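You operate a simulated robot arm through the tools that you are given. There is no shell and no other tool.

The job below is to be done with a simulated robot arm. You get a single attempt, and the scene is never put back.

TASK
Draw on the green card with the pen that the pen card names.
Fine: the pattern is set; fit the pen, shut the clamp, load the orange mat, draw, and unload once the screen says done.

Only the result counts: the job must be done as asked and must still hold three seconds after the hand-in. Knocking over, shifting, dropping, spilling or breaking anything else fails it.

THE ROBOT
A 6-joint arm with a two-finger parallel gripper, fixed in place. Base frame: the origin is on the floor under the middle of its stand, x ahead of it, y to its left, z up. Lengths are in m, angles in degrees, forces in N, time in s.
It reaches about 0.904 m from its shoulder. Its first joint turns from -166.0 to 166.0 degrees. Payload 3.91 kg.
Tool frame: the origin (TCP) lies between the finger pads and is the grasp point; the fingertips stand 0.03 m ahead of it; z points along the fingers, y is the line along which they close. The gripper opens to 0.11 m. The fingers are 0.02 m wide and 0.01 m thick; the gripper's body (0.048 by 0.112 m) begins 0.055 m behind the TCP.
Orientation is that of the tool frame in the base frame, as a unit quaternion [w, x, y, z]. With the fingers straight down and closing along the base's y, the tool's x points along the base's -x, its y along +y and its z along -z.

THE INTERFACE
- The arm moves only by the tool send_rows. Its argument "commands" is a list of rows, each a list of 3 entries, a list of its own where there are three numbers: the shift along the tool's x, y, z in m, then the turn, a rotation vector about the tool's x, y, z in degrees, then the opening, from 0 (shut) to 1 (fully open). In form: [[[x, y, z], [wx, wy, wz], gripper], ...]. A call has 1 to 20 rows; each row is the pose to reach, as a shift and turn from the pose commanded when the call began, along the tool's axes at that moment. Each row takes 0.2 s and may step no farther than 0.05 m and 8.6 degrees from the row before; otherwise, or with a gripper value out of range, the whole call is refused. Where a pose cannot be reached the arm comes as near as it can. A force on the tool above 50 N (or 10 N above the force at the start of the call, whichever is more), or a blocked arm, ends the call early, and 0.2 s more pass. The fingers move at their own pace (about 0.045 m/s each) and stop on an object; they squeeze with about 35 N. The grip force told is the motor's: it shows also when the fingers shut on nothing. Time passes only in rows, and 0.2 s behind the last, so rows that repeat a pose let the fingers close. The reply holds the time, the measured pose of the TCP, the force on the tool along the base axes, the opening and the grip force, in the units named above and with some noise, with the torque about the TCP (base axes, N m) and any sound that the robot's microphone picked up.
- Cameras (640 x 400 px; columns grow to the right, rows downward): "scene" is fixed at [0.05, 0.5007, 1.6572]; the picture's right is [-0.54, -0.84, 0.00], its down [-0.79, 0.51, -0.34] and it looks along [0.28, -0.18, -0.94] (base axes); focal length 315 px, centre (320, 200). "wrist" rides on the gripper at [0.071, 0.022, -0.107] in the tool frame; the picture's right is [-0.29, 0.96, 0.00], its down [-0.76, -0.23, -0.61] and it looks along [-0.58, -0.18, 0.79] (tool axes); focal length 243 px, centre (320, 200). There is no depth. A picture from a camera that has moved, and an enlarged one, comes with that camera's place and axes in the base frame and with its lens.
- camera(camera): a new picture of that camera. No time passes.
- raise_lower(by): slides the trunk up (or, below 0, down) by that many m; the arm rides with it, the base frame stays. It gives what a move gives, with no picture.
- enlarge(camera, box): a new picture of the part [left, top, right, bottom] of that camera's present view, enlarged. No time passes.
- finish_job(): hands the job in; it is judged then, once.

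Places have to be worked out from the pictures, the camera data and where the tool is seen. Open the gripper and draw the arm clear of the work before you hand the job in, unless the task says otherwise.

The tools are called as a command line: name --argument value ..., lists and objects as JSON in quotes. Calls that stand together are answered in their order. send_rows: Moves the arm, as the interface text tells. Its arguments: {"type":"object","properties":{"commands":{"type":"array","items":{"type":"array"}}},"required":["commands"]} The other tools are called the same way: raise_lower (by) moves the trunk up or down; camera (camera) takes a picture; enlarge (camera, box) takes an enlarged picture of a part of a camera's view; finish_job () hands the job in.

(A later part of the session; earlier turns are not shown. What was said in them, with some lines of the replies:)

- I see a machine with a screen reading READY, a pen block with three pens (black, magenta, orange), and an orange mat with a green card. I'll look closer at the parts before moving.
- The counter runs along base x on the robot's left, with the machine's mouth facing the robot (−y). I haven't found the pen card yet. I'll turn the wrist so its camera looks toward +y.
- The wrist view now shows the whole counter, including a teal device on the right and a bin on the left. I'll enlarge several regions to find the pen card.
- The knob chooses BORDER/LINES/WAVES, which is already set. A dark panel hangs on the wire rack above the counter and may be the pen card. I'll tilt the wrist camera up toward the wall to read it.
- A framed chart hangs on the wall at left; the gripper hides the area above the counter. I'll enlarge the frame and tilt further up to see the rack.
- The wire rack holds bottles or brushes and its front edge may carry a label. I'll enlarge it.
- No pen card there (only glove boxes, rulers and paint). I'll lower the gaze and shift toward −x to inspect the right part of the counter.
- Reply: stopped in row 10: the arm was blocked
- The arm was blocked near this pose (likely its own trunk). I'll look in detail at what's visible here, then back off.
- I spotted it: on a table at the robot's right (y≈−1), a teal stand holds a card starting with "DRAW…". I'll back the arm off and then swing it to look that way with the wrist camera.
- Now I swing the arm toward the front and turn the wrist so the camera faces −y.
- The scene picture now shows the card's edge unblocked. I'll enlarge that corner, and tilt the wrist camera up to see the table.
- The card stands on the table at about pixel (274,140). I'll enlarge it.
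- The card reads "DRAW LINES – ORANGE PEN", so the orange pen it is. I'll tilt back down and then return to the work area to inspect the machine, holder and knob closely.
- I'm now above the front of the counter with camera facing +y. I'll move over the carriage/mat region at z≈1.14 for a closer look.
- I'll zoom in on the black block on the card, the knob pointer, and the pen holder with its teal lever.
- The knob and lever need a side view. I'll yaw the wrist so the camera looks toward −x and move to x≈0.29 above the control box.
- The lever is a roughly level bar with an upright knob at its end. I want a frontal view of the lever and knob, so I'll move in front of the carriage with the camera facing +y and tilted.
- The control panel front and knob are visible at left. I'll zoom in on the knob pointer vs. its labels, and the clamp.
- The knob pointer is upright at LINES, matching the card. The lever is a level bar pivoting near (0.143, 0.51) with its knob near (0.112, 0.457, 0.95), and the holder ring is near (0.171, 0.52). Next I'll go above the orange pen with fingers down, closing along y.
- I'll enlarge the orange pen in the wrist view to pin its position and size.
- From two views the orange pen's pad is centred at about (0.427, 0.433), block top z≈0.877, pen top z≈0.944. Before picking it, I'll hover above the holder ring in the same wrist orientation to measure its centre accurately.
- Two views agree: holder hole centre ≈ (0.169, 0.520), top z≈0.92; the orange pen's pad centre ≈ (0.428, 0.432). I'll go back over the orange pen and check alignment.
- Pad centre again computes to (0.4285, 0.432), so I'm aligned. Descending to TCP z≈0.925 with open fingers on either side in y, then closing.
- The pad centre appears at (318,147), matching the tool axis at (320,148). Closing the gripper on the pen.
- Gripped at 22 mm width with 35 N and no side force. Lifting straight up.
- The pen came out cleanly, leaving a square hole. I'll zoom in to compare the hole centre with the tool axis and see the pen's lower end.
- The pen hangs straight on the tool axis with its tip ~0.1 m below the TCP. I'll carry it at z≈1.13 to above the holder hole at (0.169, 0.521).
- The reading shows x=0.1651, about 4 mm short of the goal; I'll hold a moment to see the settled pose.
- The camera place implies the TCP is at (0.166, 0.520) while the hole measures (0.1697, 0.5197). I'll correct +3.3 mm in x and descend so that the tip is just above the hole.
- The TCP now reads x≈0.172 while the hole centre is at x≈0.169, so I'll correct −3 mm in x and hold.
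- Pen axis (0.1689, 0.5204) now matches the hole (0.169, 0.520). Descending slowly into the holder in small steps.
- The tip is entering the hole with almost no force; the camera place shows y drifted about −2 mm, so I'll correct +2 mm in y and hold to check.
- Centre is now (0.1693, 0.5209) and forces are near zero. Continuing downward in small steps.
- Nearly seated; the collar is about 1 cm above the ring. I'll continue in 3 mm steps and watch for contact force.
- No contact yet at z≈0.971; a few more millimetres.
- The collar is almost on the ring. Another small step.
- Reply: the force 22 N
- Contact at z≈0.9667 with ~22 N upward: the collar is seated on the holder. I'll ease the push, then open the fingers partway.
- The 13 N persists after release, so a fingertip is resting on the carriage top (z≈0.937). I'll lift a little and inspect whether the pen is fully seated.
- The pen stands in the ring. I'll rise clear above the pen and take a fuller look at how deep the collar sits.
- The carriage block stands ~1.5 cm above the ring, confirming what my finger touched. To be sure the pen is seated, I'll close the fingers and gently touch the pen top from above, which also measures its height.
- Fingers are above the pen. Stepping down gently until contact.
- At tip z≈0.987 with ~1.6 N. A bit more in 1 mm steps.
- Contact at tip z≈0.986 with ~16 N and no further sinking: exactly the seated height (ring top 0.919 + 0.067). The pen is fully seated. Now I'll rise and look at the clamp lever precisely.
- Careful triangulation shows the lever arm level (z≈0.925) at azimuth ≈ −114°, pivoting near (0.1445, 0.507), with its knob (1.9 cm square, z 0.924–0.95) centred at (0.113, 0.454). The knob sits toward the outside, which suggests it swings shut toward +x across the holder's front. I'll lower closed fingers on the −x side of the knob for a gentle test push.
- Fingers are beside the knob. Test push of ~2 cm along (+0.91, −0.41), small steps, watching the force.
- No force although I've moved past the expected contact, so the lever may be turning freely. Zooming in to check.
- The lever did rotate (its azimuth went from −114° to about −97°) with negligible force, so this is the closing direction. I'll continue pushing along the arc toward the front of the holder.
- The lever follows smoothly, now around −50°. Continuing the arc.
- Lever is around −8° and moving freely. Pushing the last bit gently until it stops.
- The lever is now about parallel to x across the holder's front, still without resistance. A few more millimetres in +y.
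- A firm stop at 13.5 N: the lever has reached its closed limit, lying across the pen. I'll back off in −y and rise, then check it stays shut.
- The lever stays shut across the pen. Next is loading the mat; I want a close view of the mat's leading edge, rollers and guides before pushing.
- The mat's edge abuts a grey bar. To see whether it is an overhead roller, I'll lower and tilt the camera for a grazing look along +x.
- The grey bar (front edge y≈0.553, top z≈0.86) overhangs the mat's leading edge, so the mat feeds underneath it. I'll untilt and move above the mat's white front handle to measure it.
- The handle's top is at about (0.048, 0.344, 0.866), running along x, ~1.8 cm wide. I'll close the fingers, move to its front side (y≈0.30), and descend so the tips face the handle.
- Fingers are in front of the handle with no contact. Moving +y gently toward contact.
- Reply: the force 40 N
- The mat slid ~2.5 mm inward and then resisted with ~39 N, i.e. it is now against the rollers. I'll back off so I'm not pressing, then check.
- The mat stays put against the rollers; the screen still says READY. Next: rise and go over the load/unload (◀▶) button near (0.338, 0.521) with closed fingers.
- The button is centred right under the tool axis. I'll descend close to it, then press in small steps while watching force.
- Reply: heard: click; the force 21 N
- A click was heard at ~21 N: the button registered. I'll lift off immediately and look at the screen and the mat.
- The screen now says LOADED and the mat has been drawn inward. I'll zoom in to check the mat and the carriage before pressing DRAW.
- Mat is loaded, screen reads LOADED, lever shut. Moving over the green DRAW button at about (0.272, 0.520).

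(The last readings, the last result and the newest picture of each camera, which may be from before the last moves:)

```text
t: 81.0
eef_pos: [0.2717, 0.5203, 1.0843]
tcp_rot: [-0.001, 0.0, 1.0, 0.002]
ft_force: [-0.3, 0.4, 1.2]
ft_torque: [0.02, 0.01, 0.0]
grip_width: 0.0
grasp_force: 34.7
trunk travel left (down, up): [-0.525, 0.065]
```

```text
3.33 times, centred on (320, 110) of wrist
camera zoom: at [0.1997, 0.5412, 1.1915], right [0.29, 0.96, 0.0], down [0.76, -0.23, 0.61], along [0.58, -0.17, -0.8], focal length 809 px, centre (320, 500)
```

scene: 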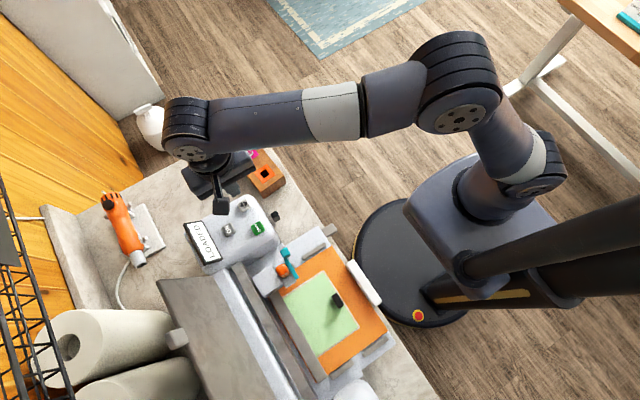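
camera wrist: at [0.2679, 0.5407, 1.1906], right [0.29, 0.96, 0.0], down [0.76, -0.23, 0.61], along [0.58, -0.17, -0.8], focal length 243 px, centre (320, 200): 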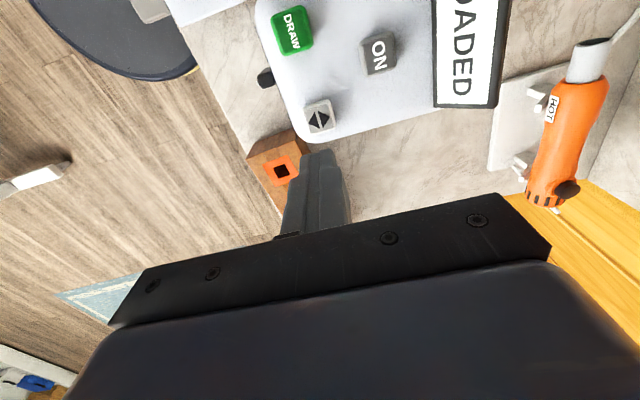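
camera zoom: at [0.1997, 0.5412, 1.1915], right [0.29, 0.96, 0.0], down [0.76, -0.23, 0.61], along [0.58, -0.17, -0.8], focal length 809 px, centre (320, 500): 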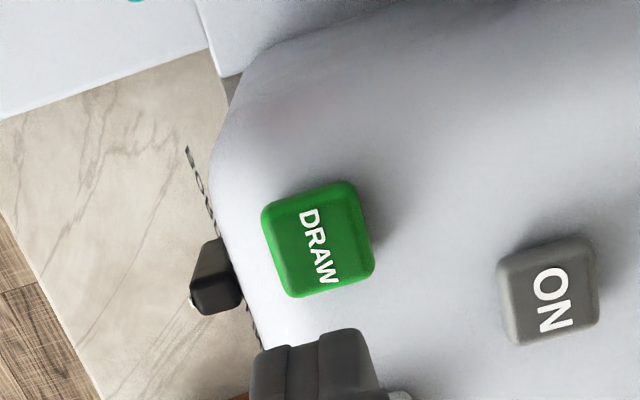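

The DRAW button lies ~4 mm further +x than my axis; I'll correct while descending, then press the same way as before.

send_rows --commands '[[[-0.004, 0, 0.02], [0, 0, 0], 0], [[-0.004, 0, 0.04], [0, 0, 0], 0], [[-0.004, 0, 0.058], [0, 0, 0], 0], [[-0.004, 0, 0.066], [0, 0, 0], 0]]'

send_rows --commands '[[[0, 0, 0.004], [0, 0, 0], 0], [[0, 0, 0.008], [0, 0, 0], 0], [[0, 0, 0.012], [0, 0, 0], 0]]'

```text
t: 82.0
eef_pos: [0.276, 0.5198, 1.0182]
tcp_rot: [-0.001, 0.0, 1.0, 0.002]
ft_force: [-0.1, -0.7, 0.0]
ft_torque: [0.03, 0.0, 0.01]
grip_width: 0.0
grasp_force: 35.0
trunk travel left (down, up): [-0.525, 0.065]
```

```text
t: 82.8
eef_pos: [0.2765, 0.5196, 1.0084]
tcp_rot: [0.0, 0.0, 1.0, 0.003]
ft_force: [0.1, -0.6, 18.0]
ft_torque: [-0.01, 0.0, -0.02]
grip_width: 0.0
grasp_force: 34.2
trunk travel left (down, up): [-0.525, 0.065]
heard: click
```

Click heard on DRAW. Lifting off and clearing the arm to the +x side, then checking the screen.

send_rows --commands '[[[0, 0, -0.03], [0, 0, 0], 0], [[0, 0, -0.07], [0, 0, 0], 0], [[-0.04, 0, -0.09], [0, 0, 0], 0], [[-0.06, 0, -0.09], [0, 0, 0], 0]]'

camera --camera "scene"

enlarge --camera "scene" --box '[176, 200, 416, 380]'

```text
t: 83.8
eef_pos: [0.3359, 0.5212, 1.0985]
tcp_rot: [0.0, 0.0, 1.0, 0.001]
ft_force: [0.0, 0.4, -0.1]
ft_torque: [0.0, 0.02, -0.02]
grip_width: 0.0002
grasp_force: 35.0
trunk travel left (down, up): [-0.525, 0.065]
```

```text
taken
```

scene: 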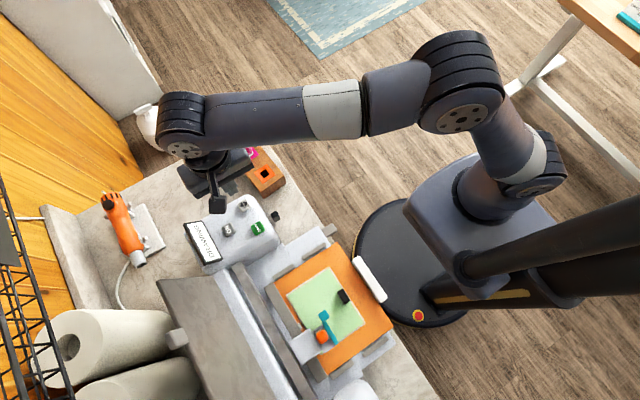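

```text
2.22 times, centred on (296, 290) of scene
camera zoom: at [0.05, 0.5007, 1.6572], right [-0.54, -0.84, 0.0], down [-0.79, 0.51, -0.34], along [0.28, -0.18, -0.94], focal length 700 px, centre (373, 0)
```

zoom: 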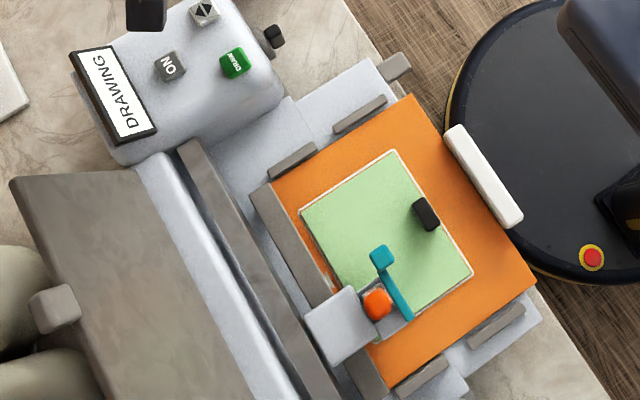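

The screen says DRAWING and the carriage is moving. I'll hold still and let time pass.

send_rows --commands '[[[0, 0, 0], [0, 0, 0], 0], [[0, 0, 0], [0, 0, 0], 0], [[0, 0, 0], [0, 0, 0], 0], [[0, 0, 0], [0, 0, 0], 0], [[0, 0, 0], [0, 0, 0], 0], [[0, 0, 0], [0, 0, 0], 0], [[0, 0, 0], [0, 0, 0], 0], [[0, 0, 0], [0, 0, 0], 0], [[0, 0, 0], [0, 0, 0], 0], [[0, 0, 0], [0, 0, 0], 0], [[0, 0, 0], [0, 0, 0], 0], [[0, 0, 0], [0, 0, 0], 0], [[0, 0, 0], [0, 0, 0], 0], [[0, 0, 0], [0, 0, 0], 0], [[0, 0, 0], [0, 0, 0], 0]]'

enlarge --camera "scene" --box '[176, 200, 416, 380]'

```text
t: 87.0
eef_pos: [0.3372, 0.522, 1.098]
tcp_rot: [-0.001, 0.0, 1.0, 0.002]
ft_force: [0.5, 0.6, -0.8]
ft_torque: [0.02, 0.01, -0.02]
grip_width: 0.0
grasp_force: 34.9
trunk travel left (down, up): [-0.525, 0.065]
```

```text
2.22 times, centred on (296, 290) of scene
camera zoom: at [0.05, 0.5007, 1.6572], right [-0.54, -0.84, 0.0], down [-0.79, 0.51, -0.34], along [0.28, -0.18, -0.94], focal length 700 px, centre (373, 0)
```

zoom: 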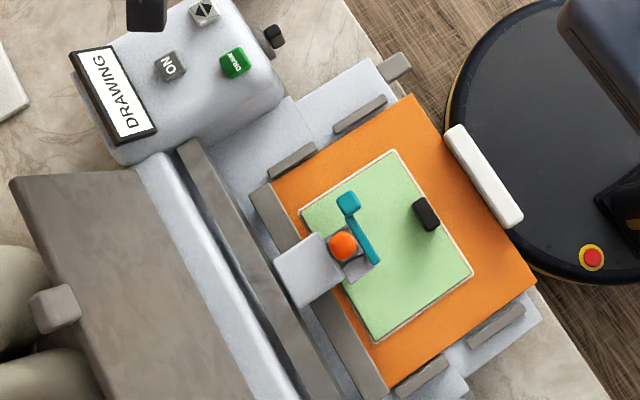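

Still drawing. Waiting more.

send_rows --commands '[[[0, 0, 0], [0, 0, 0], 0], [[0, 0, 0], [0, 0, 0], 0], [[0, 0, 0], [0, 0, 0], 0], [[0, 0, 0], [0, 0, 0], 0], [[0, 0, 0], [0, 0, 0], 0], [[0, 0, 0], [0, 0, 0], 0], [[0, 0, 0], [0, 0, 0], 0], [[0, 0, 0], [0, 0, 0], 0], [[0, 0, 0], [0, 0, 0], 0], [[0, 0, 0], [0, 0, 0], 0], [[0, 0, 0], [0, 0, 0], 0], [[0, 0, 0], [0, 0, 0], 0], [[0, 0, 0], [0, 0, 0], 0], [[0, 0, 0], [0, 0, 0], 0], [[0, 0, 0], [0, 0, 0], 0], [[0, 0, 0], [0, 0, 0], 0], [[0, 0, 0], [0, 0, 0], 0], [[0, 0, 0], [0, 0, 0], 0], [[0, 0, 0], [0, 0, 0], 0], [[0, 0, 0], [0, 0, 0], 0]]'

enlarge --camera "scene" --box '[176, 200, 416, 380]'

```text
t: 91.2
eef_pos: [0.3365, 0.5221, 1.0984]
tcp_rot: [0.0, 0.001, 1.0, 0.002]
ft_force: [-1.0, -1.0, -0.5]
ft_torque: [-0.03, -0.01, 0.02]
grip_width: 0.0
grasp_force: 34.9
trunk travel left (down, up): [-0.525, 0.065]
```

```text
2.22 times, centred on (296, 290) of scene
camera zoom: at [0.05, 0.5007, 1.6572], right [-0.54, -0.84, 0.0], down [-0.79, 0.51, -0.34], along [0.28, -0.18, -0.94], focal length 700 px, centre (373, 0)
```

zoom: 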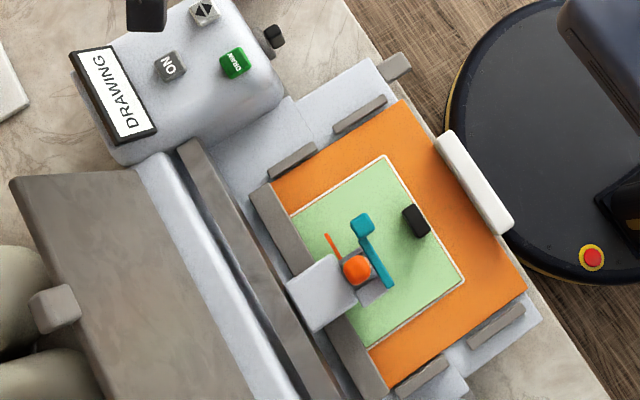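

An orange line is appearing on the card. Continuing to wait.

send_rows --commands '[[[0, 0, 0], [0, 0, 0], 0], [[0, 0, 0], [0, 0, 0], 0], [[0, 0, 0], [0, 0, 0], 0], [[0, 0, 0], [0, 0, 0], 0], [[0, 0, 0], [0, 0, 0], 0], [[0, 0, 0], [0, 0, 0], 0], [[0, 0, 0], [0, 0, 0], 0], [[0, 0, 0], [0, 0, 0], 0], [[0, 0, 0], [0, 0, 0], 0], [[0, 0, 0], [0, 0, 0], 0], [[0, 0, 0], [0, 0, 0], 0], [[0, 0, 0], [0, 0, 0], 0], [[0, 0, 0], [0, 0, 0], 0], [[0, 0, 0], [0, 0, 0], 0], [[0, 0, 0], [0, 0, 0], 0], [[0, 0, 0], [0, 0, 0], 0], [[0, 0, 0], [0, 0, 0], 0], [[0, 0, 0], [0, 0, 0], 0], [[0, 0, 0], [0, 0, 0], 0], [[0, 0, 0], [0, 0, 0], 0]]'

enlarge --camera "scene" --box '[176, 200, 416, 380]'

```text
t: 95.4
eef_pos: [0.3355, 0.5219, 1.0987]
tcp_rot: [-0.001, 0.0, 1.0, 0.001]
ft_force: [0.4, -0.1, 0.3]
ft_torque: [0.02, 0.0, 0.02]
grip_width: 0.0
grasp_force: 34.4
trunk travel left (down, up): [-0.525, 0.065]
```

```text
2.22 times, centred on (296, 290) of scene
camera zoom: at [0.05, 0.5007, 1.6572], right [-0.54, -0.84, 0.0], down [-0.79, 0.51, -0.34], along [0.28, -0.18, -0.94], focal length 700 px, centre (373, 0)
```

zoom: 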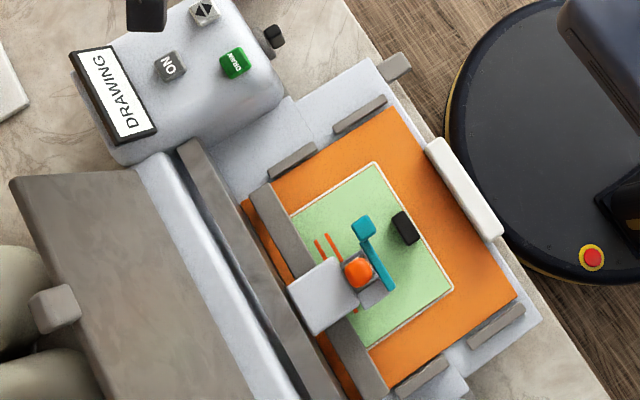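

Two orange lines so far; still DRAWING. Waiting on.

send_rows --commands '[[[0, 0, 0], [0, 0, 0], 0], [[0, 0, 0], [0, 0, 0], 0], [[0, 0, 0], [0, 0, 0], 0], [[0, 0, 0], [0, 0, 0], 0], [[0, 0, 0], [0, 0, 0], 0], [[0, 0, 0], [0, 0, 0], 0], [[0, 0, 0], [0, 0, 0], 0], [[0, 0, 0], [0, 0, 0], 0], [[0, 0, 0], [0, 0, 0], 0], [[0, 0, 0], [0, 0, 0], 0], [[0, 0, 0], [0, 0, 0], 0], [[0, 0, 0], [0, 0, 0], 0], [[0, 0, 0], [0, 0, 0], 0], [[0, 0, 0], [0, 0, 0], 0], [[0, 0, 0], [0, 0, 0], 0], [[0, 0, 0], [0, 0, 0], 0], [[0, 0, 0], [0, 0, 0], 0], [[0, 0, 0], [0, 0, 0], 0], [[0, 0, 0], [0, 0, 0], 0], [[0, 0, 0], [0, 0, 0], 0]]'

enlarge --camera "scene" --box '[176, 200, 416, 380]'

```text
t: 99.6
eef_pos: [0.3358, 0.5218, 1.0995]
tcp_rot: [0.0, 0.0, 1.0, 0.002]
ft_force: [0.0, -0.5, -0.5]
ft_torque: [0.02, 0.0, 0.01]
grip_width: 0.0
grasp_force: 34.8
trunk travel left (down, up): [-0.525, 0.065]
```

```text
2.22 times, centred on (296, 290) of scene
camera zoom: at [0.05, 0.5007, 1.6572], right [-0.54, -0.84, 0.0], down [-0.79, 0.51, -0.34], along [0.28, -0.18, -0.94], focal length 700 px, centre (373, 0)
```

zoom: 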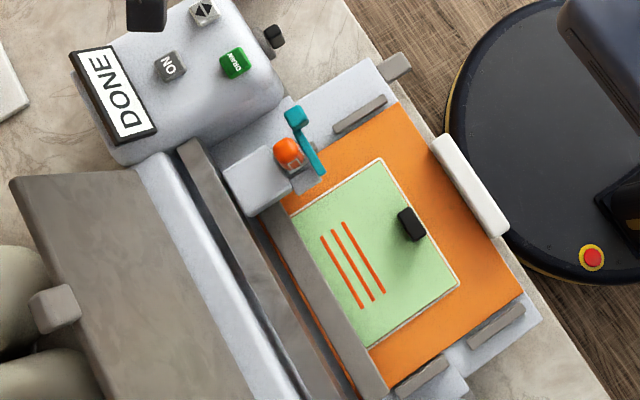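

The screen says DONE with three orange lines drawn and the carriage parked. Now I press the ◀▶ button again to unload; first checking alignment.

enlarge --camera "wrist" --box '[240, 50, 400, 170]'

```text
3.33 times, centred on (320, 110) of wrist
camera zoom: at [0.2654, 0.5424, 1.2055], right [0.29, 0.96, 0.0], down [0.76, -0.23, 0.61], along [0.58, -0.17, -0.8], focal length 809 px, centre (320, 500)
```

zoom: 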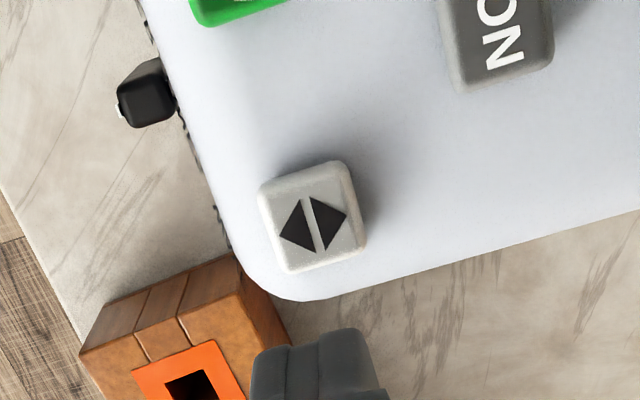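

Button centre is at (0.3394, 0.518); I'll shift +3 mm x, −2.5 mm y and descend, then press.

send_rows --commands '[[[-0.003, -0.0025, 0.02], [0, 0, 0], 0], [[-0.003, -0.0025, 0.04], [0, 0, 0], 0], [[-0.003, -0.0025, 0.06], [0, 0, 0], 0], [[-0.003, -0.0025, 0.074], [0, 0, 0], 0], [[-0.003, -0.0025, 0.082], [0, 0, 0], 0]]'

send_rows --commands '[[[0, 0, 0.004], [0, 0, 0], 0], [[0, 0, 0.008], [0, 0, 0], 0], [[0, 0, 0.011], [0, 0, 0], 0]]'

```text
t: 100.8
eef_pos: [0.3397, 0.5158, 1.0127]
tcp_rot: [-0.001, -0.001, 1.0, 0.002]
ft_force: [0.3, -0.4, 1.0]
ft_torque: [-0.02, 0.0, 0.0]
grip_width: 0.0
grasp_force: 34.8
trunk travel left (down, up): [-0.525, 0.065]
```

```text
t: 101.6
eef_pos: [0.3396, 0.5169, 1.0048]
tcp_rot: [0.002, 0.0, 1.0, 0.005]
ft_force: [2.2, -2.3, 28.5]
ft_torque: [-0.08, -0.06, 0.0]
grip_width: 0.0001
grasp_force: 35.0
trunk travel left (down, up): [-0.525, 0.065]
heard: click
```

Click heard again. Lifting off and checking the screen and the mat.

send_rows --commands '[[[0, 0, -0.02], [0, 0, 0], 0], [[0, 0, -0.05], [0, 0, 0], 0], [[0, 0, -0.09], [0, 0, 0], 0], [[0, 0, -0.09], [0, 0, 0], 0], [[0, 0, -0.09], [0, 0, 0], 0], [[0, 0, -0.09], [0, 0, 0], 0], [[0, 0, -0.09], [0, 0, 0], 0], [[0, 0, -0.09], [0, 0, 0], 0]]'

enlarge --camera "scene" --box '[176, 200, 416, 380]'

camera --camera "wrist"

```text
t: 103.4
eef_pos: [0.3405, 0.5139, 1.0955]
tcp_rot: [0.0, 0.001, 1.0, 0.002]
ft_force: [0.2, 0.9, 0.0]
ft_torque: [-0.02, -0.02, 0.01]
grip_width: 0.0
grasp_force: 34.7
trunk travel left (down, up): [-0.525, 0.065]
```

```text
2.22 times, centred on (296, 290) of scene
camera zoom: at [0.05, 0.5007, 1.6572], right [-0.54, -0.84, 0.0], down [-0.79, 0.51, -0.34], along [0.28, -0.18, -0.94], focal length 700 px, centre (373, 0)
```

zoom: 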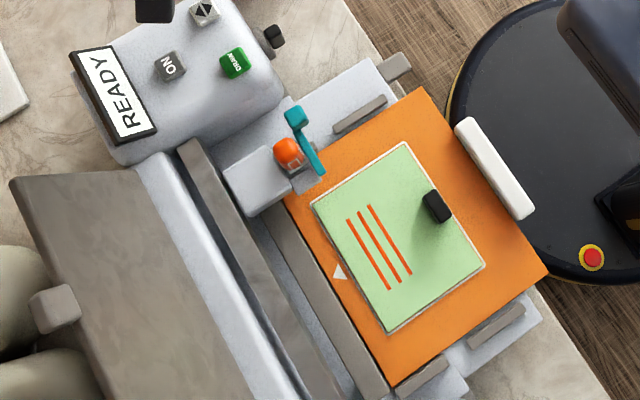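

```text
taken
camera wrist: at [0.2698, 0.5353, 1.2012], right [0.29, 0.96, 0.0], down [0.76, -0.23, 0.61], along [0.58, -0.17, -0.8], focal length 243 px, centre (320, 200)
```

wrist: 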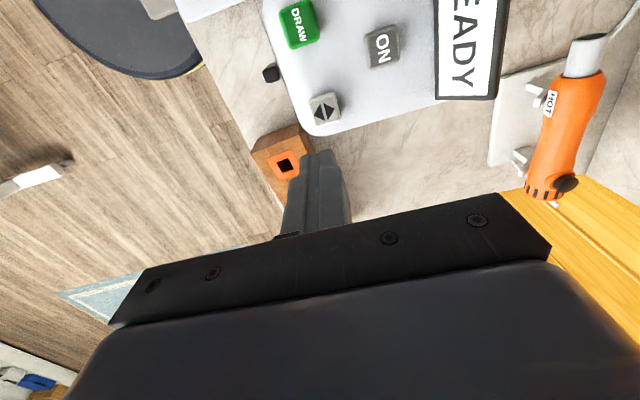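

The mat has been ejected with three orange lines on the green card and the screen back at READY. Now I open the gripper and withdraw the arm clear of the work.

send_rows --commands '[[[0, 0, -0.04], [0, 0, 0], 0.3], [[0, 0, -0.08], [0, 0, 0], 0.6], [[0.005, -0.03, -0.11], [0, 0, 0], 1], [[0.01, -0.07, -0.13], [0, 0, 0], 1], [[0.015, -0.11, -0.145], [0, 0, 0], 1], [[0.02, -0.15, -0.16], [0, 0, 0], 1], [[0.03, -0.19, -0.17], [0, 0, 0], 1], [[0.035, -0.22, -0.175], [0, 0, 0], 1], [[0.04, -0.25, -0.175], [0, 0, 0], 1], [[0.04, -0.25, -0.175], [0, 0, 0], 1]]'

camera --camera "scene"

enlarge --camera "scene" --box '[176, 200, 416, 380]'

```text
t: 105.6
eef_pos: [0.3008, 0.2642, 1.2678]
tcp_rot: [-0.001, 0.0, 1.0, 0.002]
ft_force: [0.1, 0.3, -0.2]
ft_torque: [0.01, 0.03, 0.01]
grip_width: 0.1099
grasp_force: 0.1
trunk travel left (down, up): [-0.525, 0.065]
```

```text
taken
```

scene: 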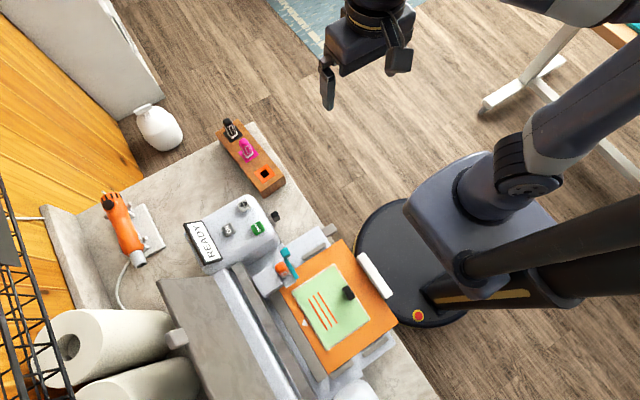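

```text
2.22 times, centred on (296, 290) of scene
camera zoom: at [0.05, 0.5007, 1.6572], right [-0.54, -0.84, 0.0], down [-0.79, 0.51, -0.34], along [0.28, -0.18, -0.94], focal length 700 px, centre (373, 0)
```

zoom: 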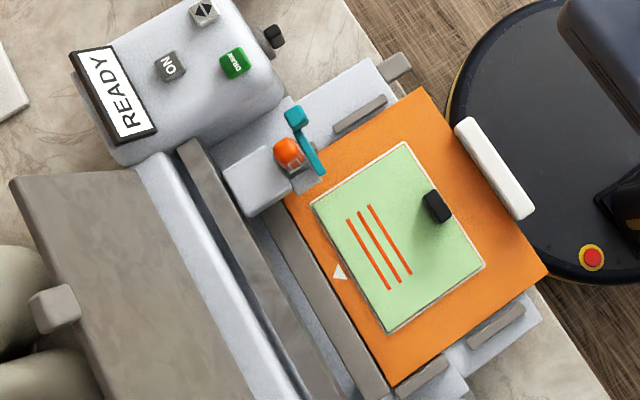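

Everything is as asked: three orange lines on the green card, mat unloaded, screen READY, pen clamped, nothing else disturbed, gripper open and arm clear. Handing in.

finish_job

```text
The job is handed in.
```

I drew three orange lines on the green card, and the job is handed in; I haven't seen the verdict. The pen card reads "DRAW LINES – ORANGE PEN", and the machine's knob was already at LINES, so I left it alone.

- **Pen and clamp:** the orange pen is seated in the holder and the teal lever is shut. I left it clamped, since you didn't ask for it back.
- **Loading:** I pushed the mat about 2 mm up to the rollers and pressed the ◀▶ button; the screen went to LOADED.
- **Drawing:** I pressed DRAW and waited until the screen said DONE.
- **Unloading:** I pressed ◀▶ again. The mat came back out and the screen returned to READY.

While seating the pen, a fingertip rested on the carriage with up to about 20 N. I lifted off, and the carriage moved normally during the drawing. Nothing else looked disturbed, and the arm was clear with the gripper open.
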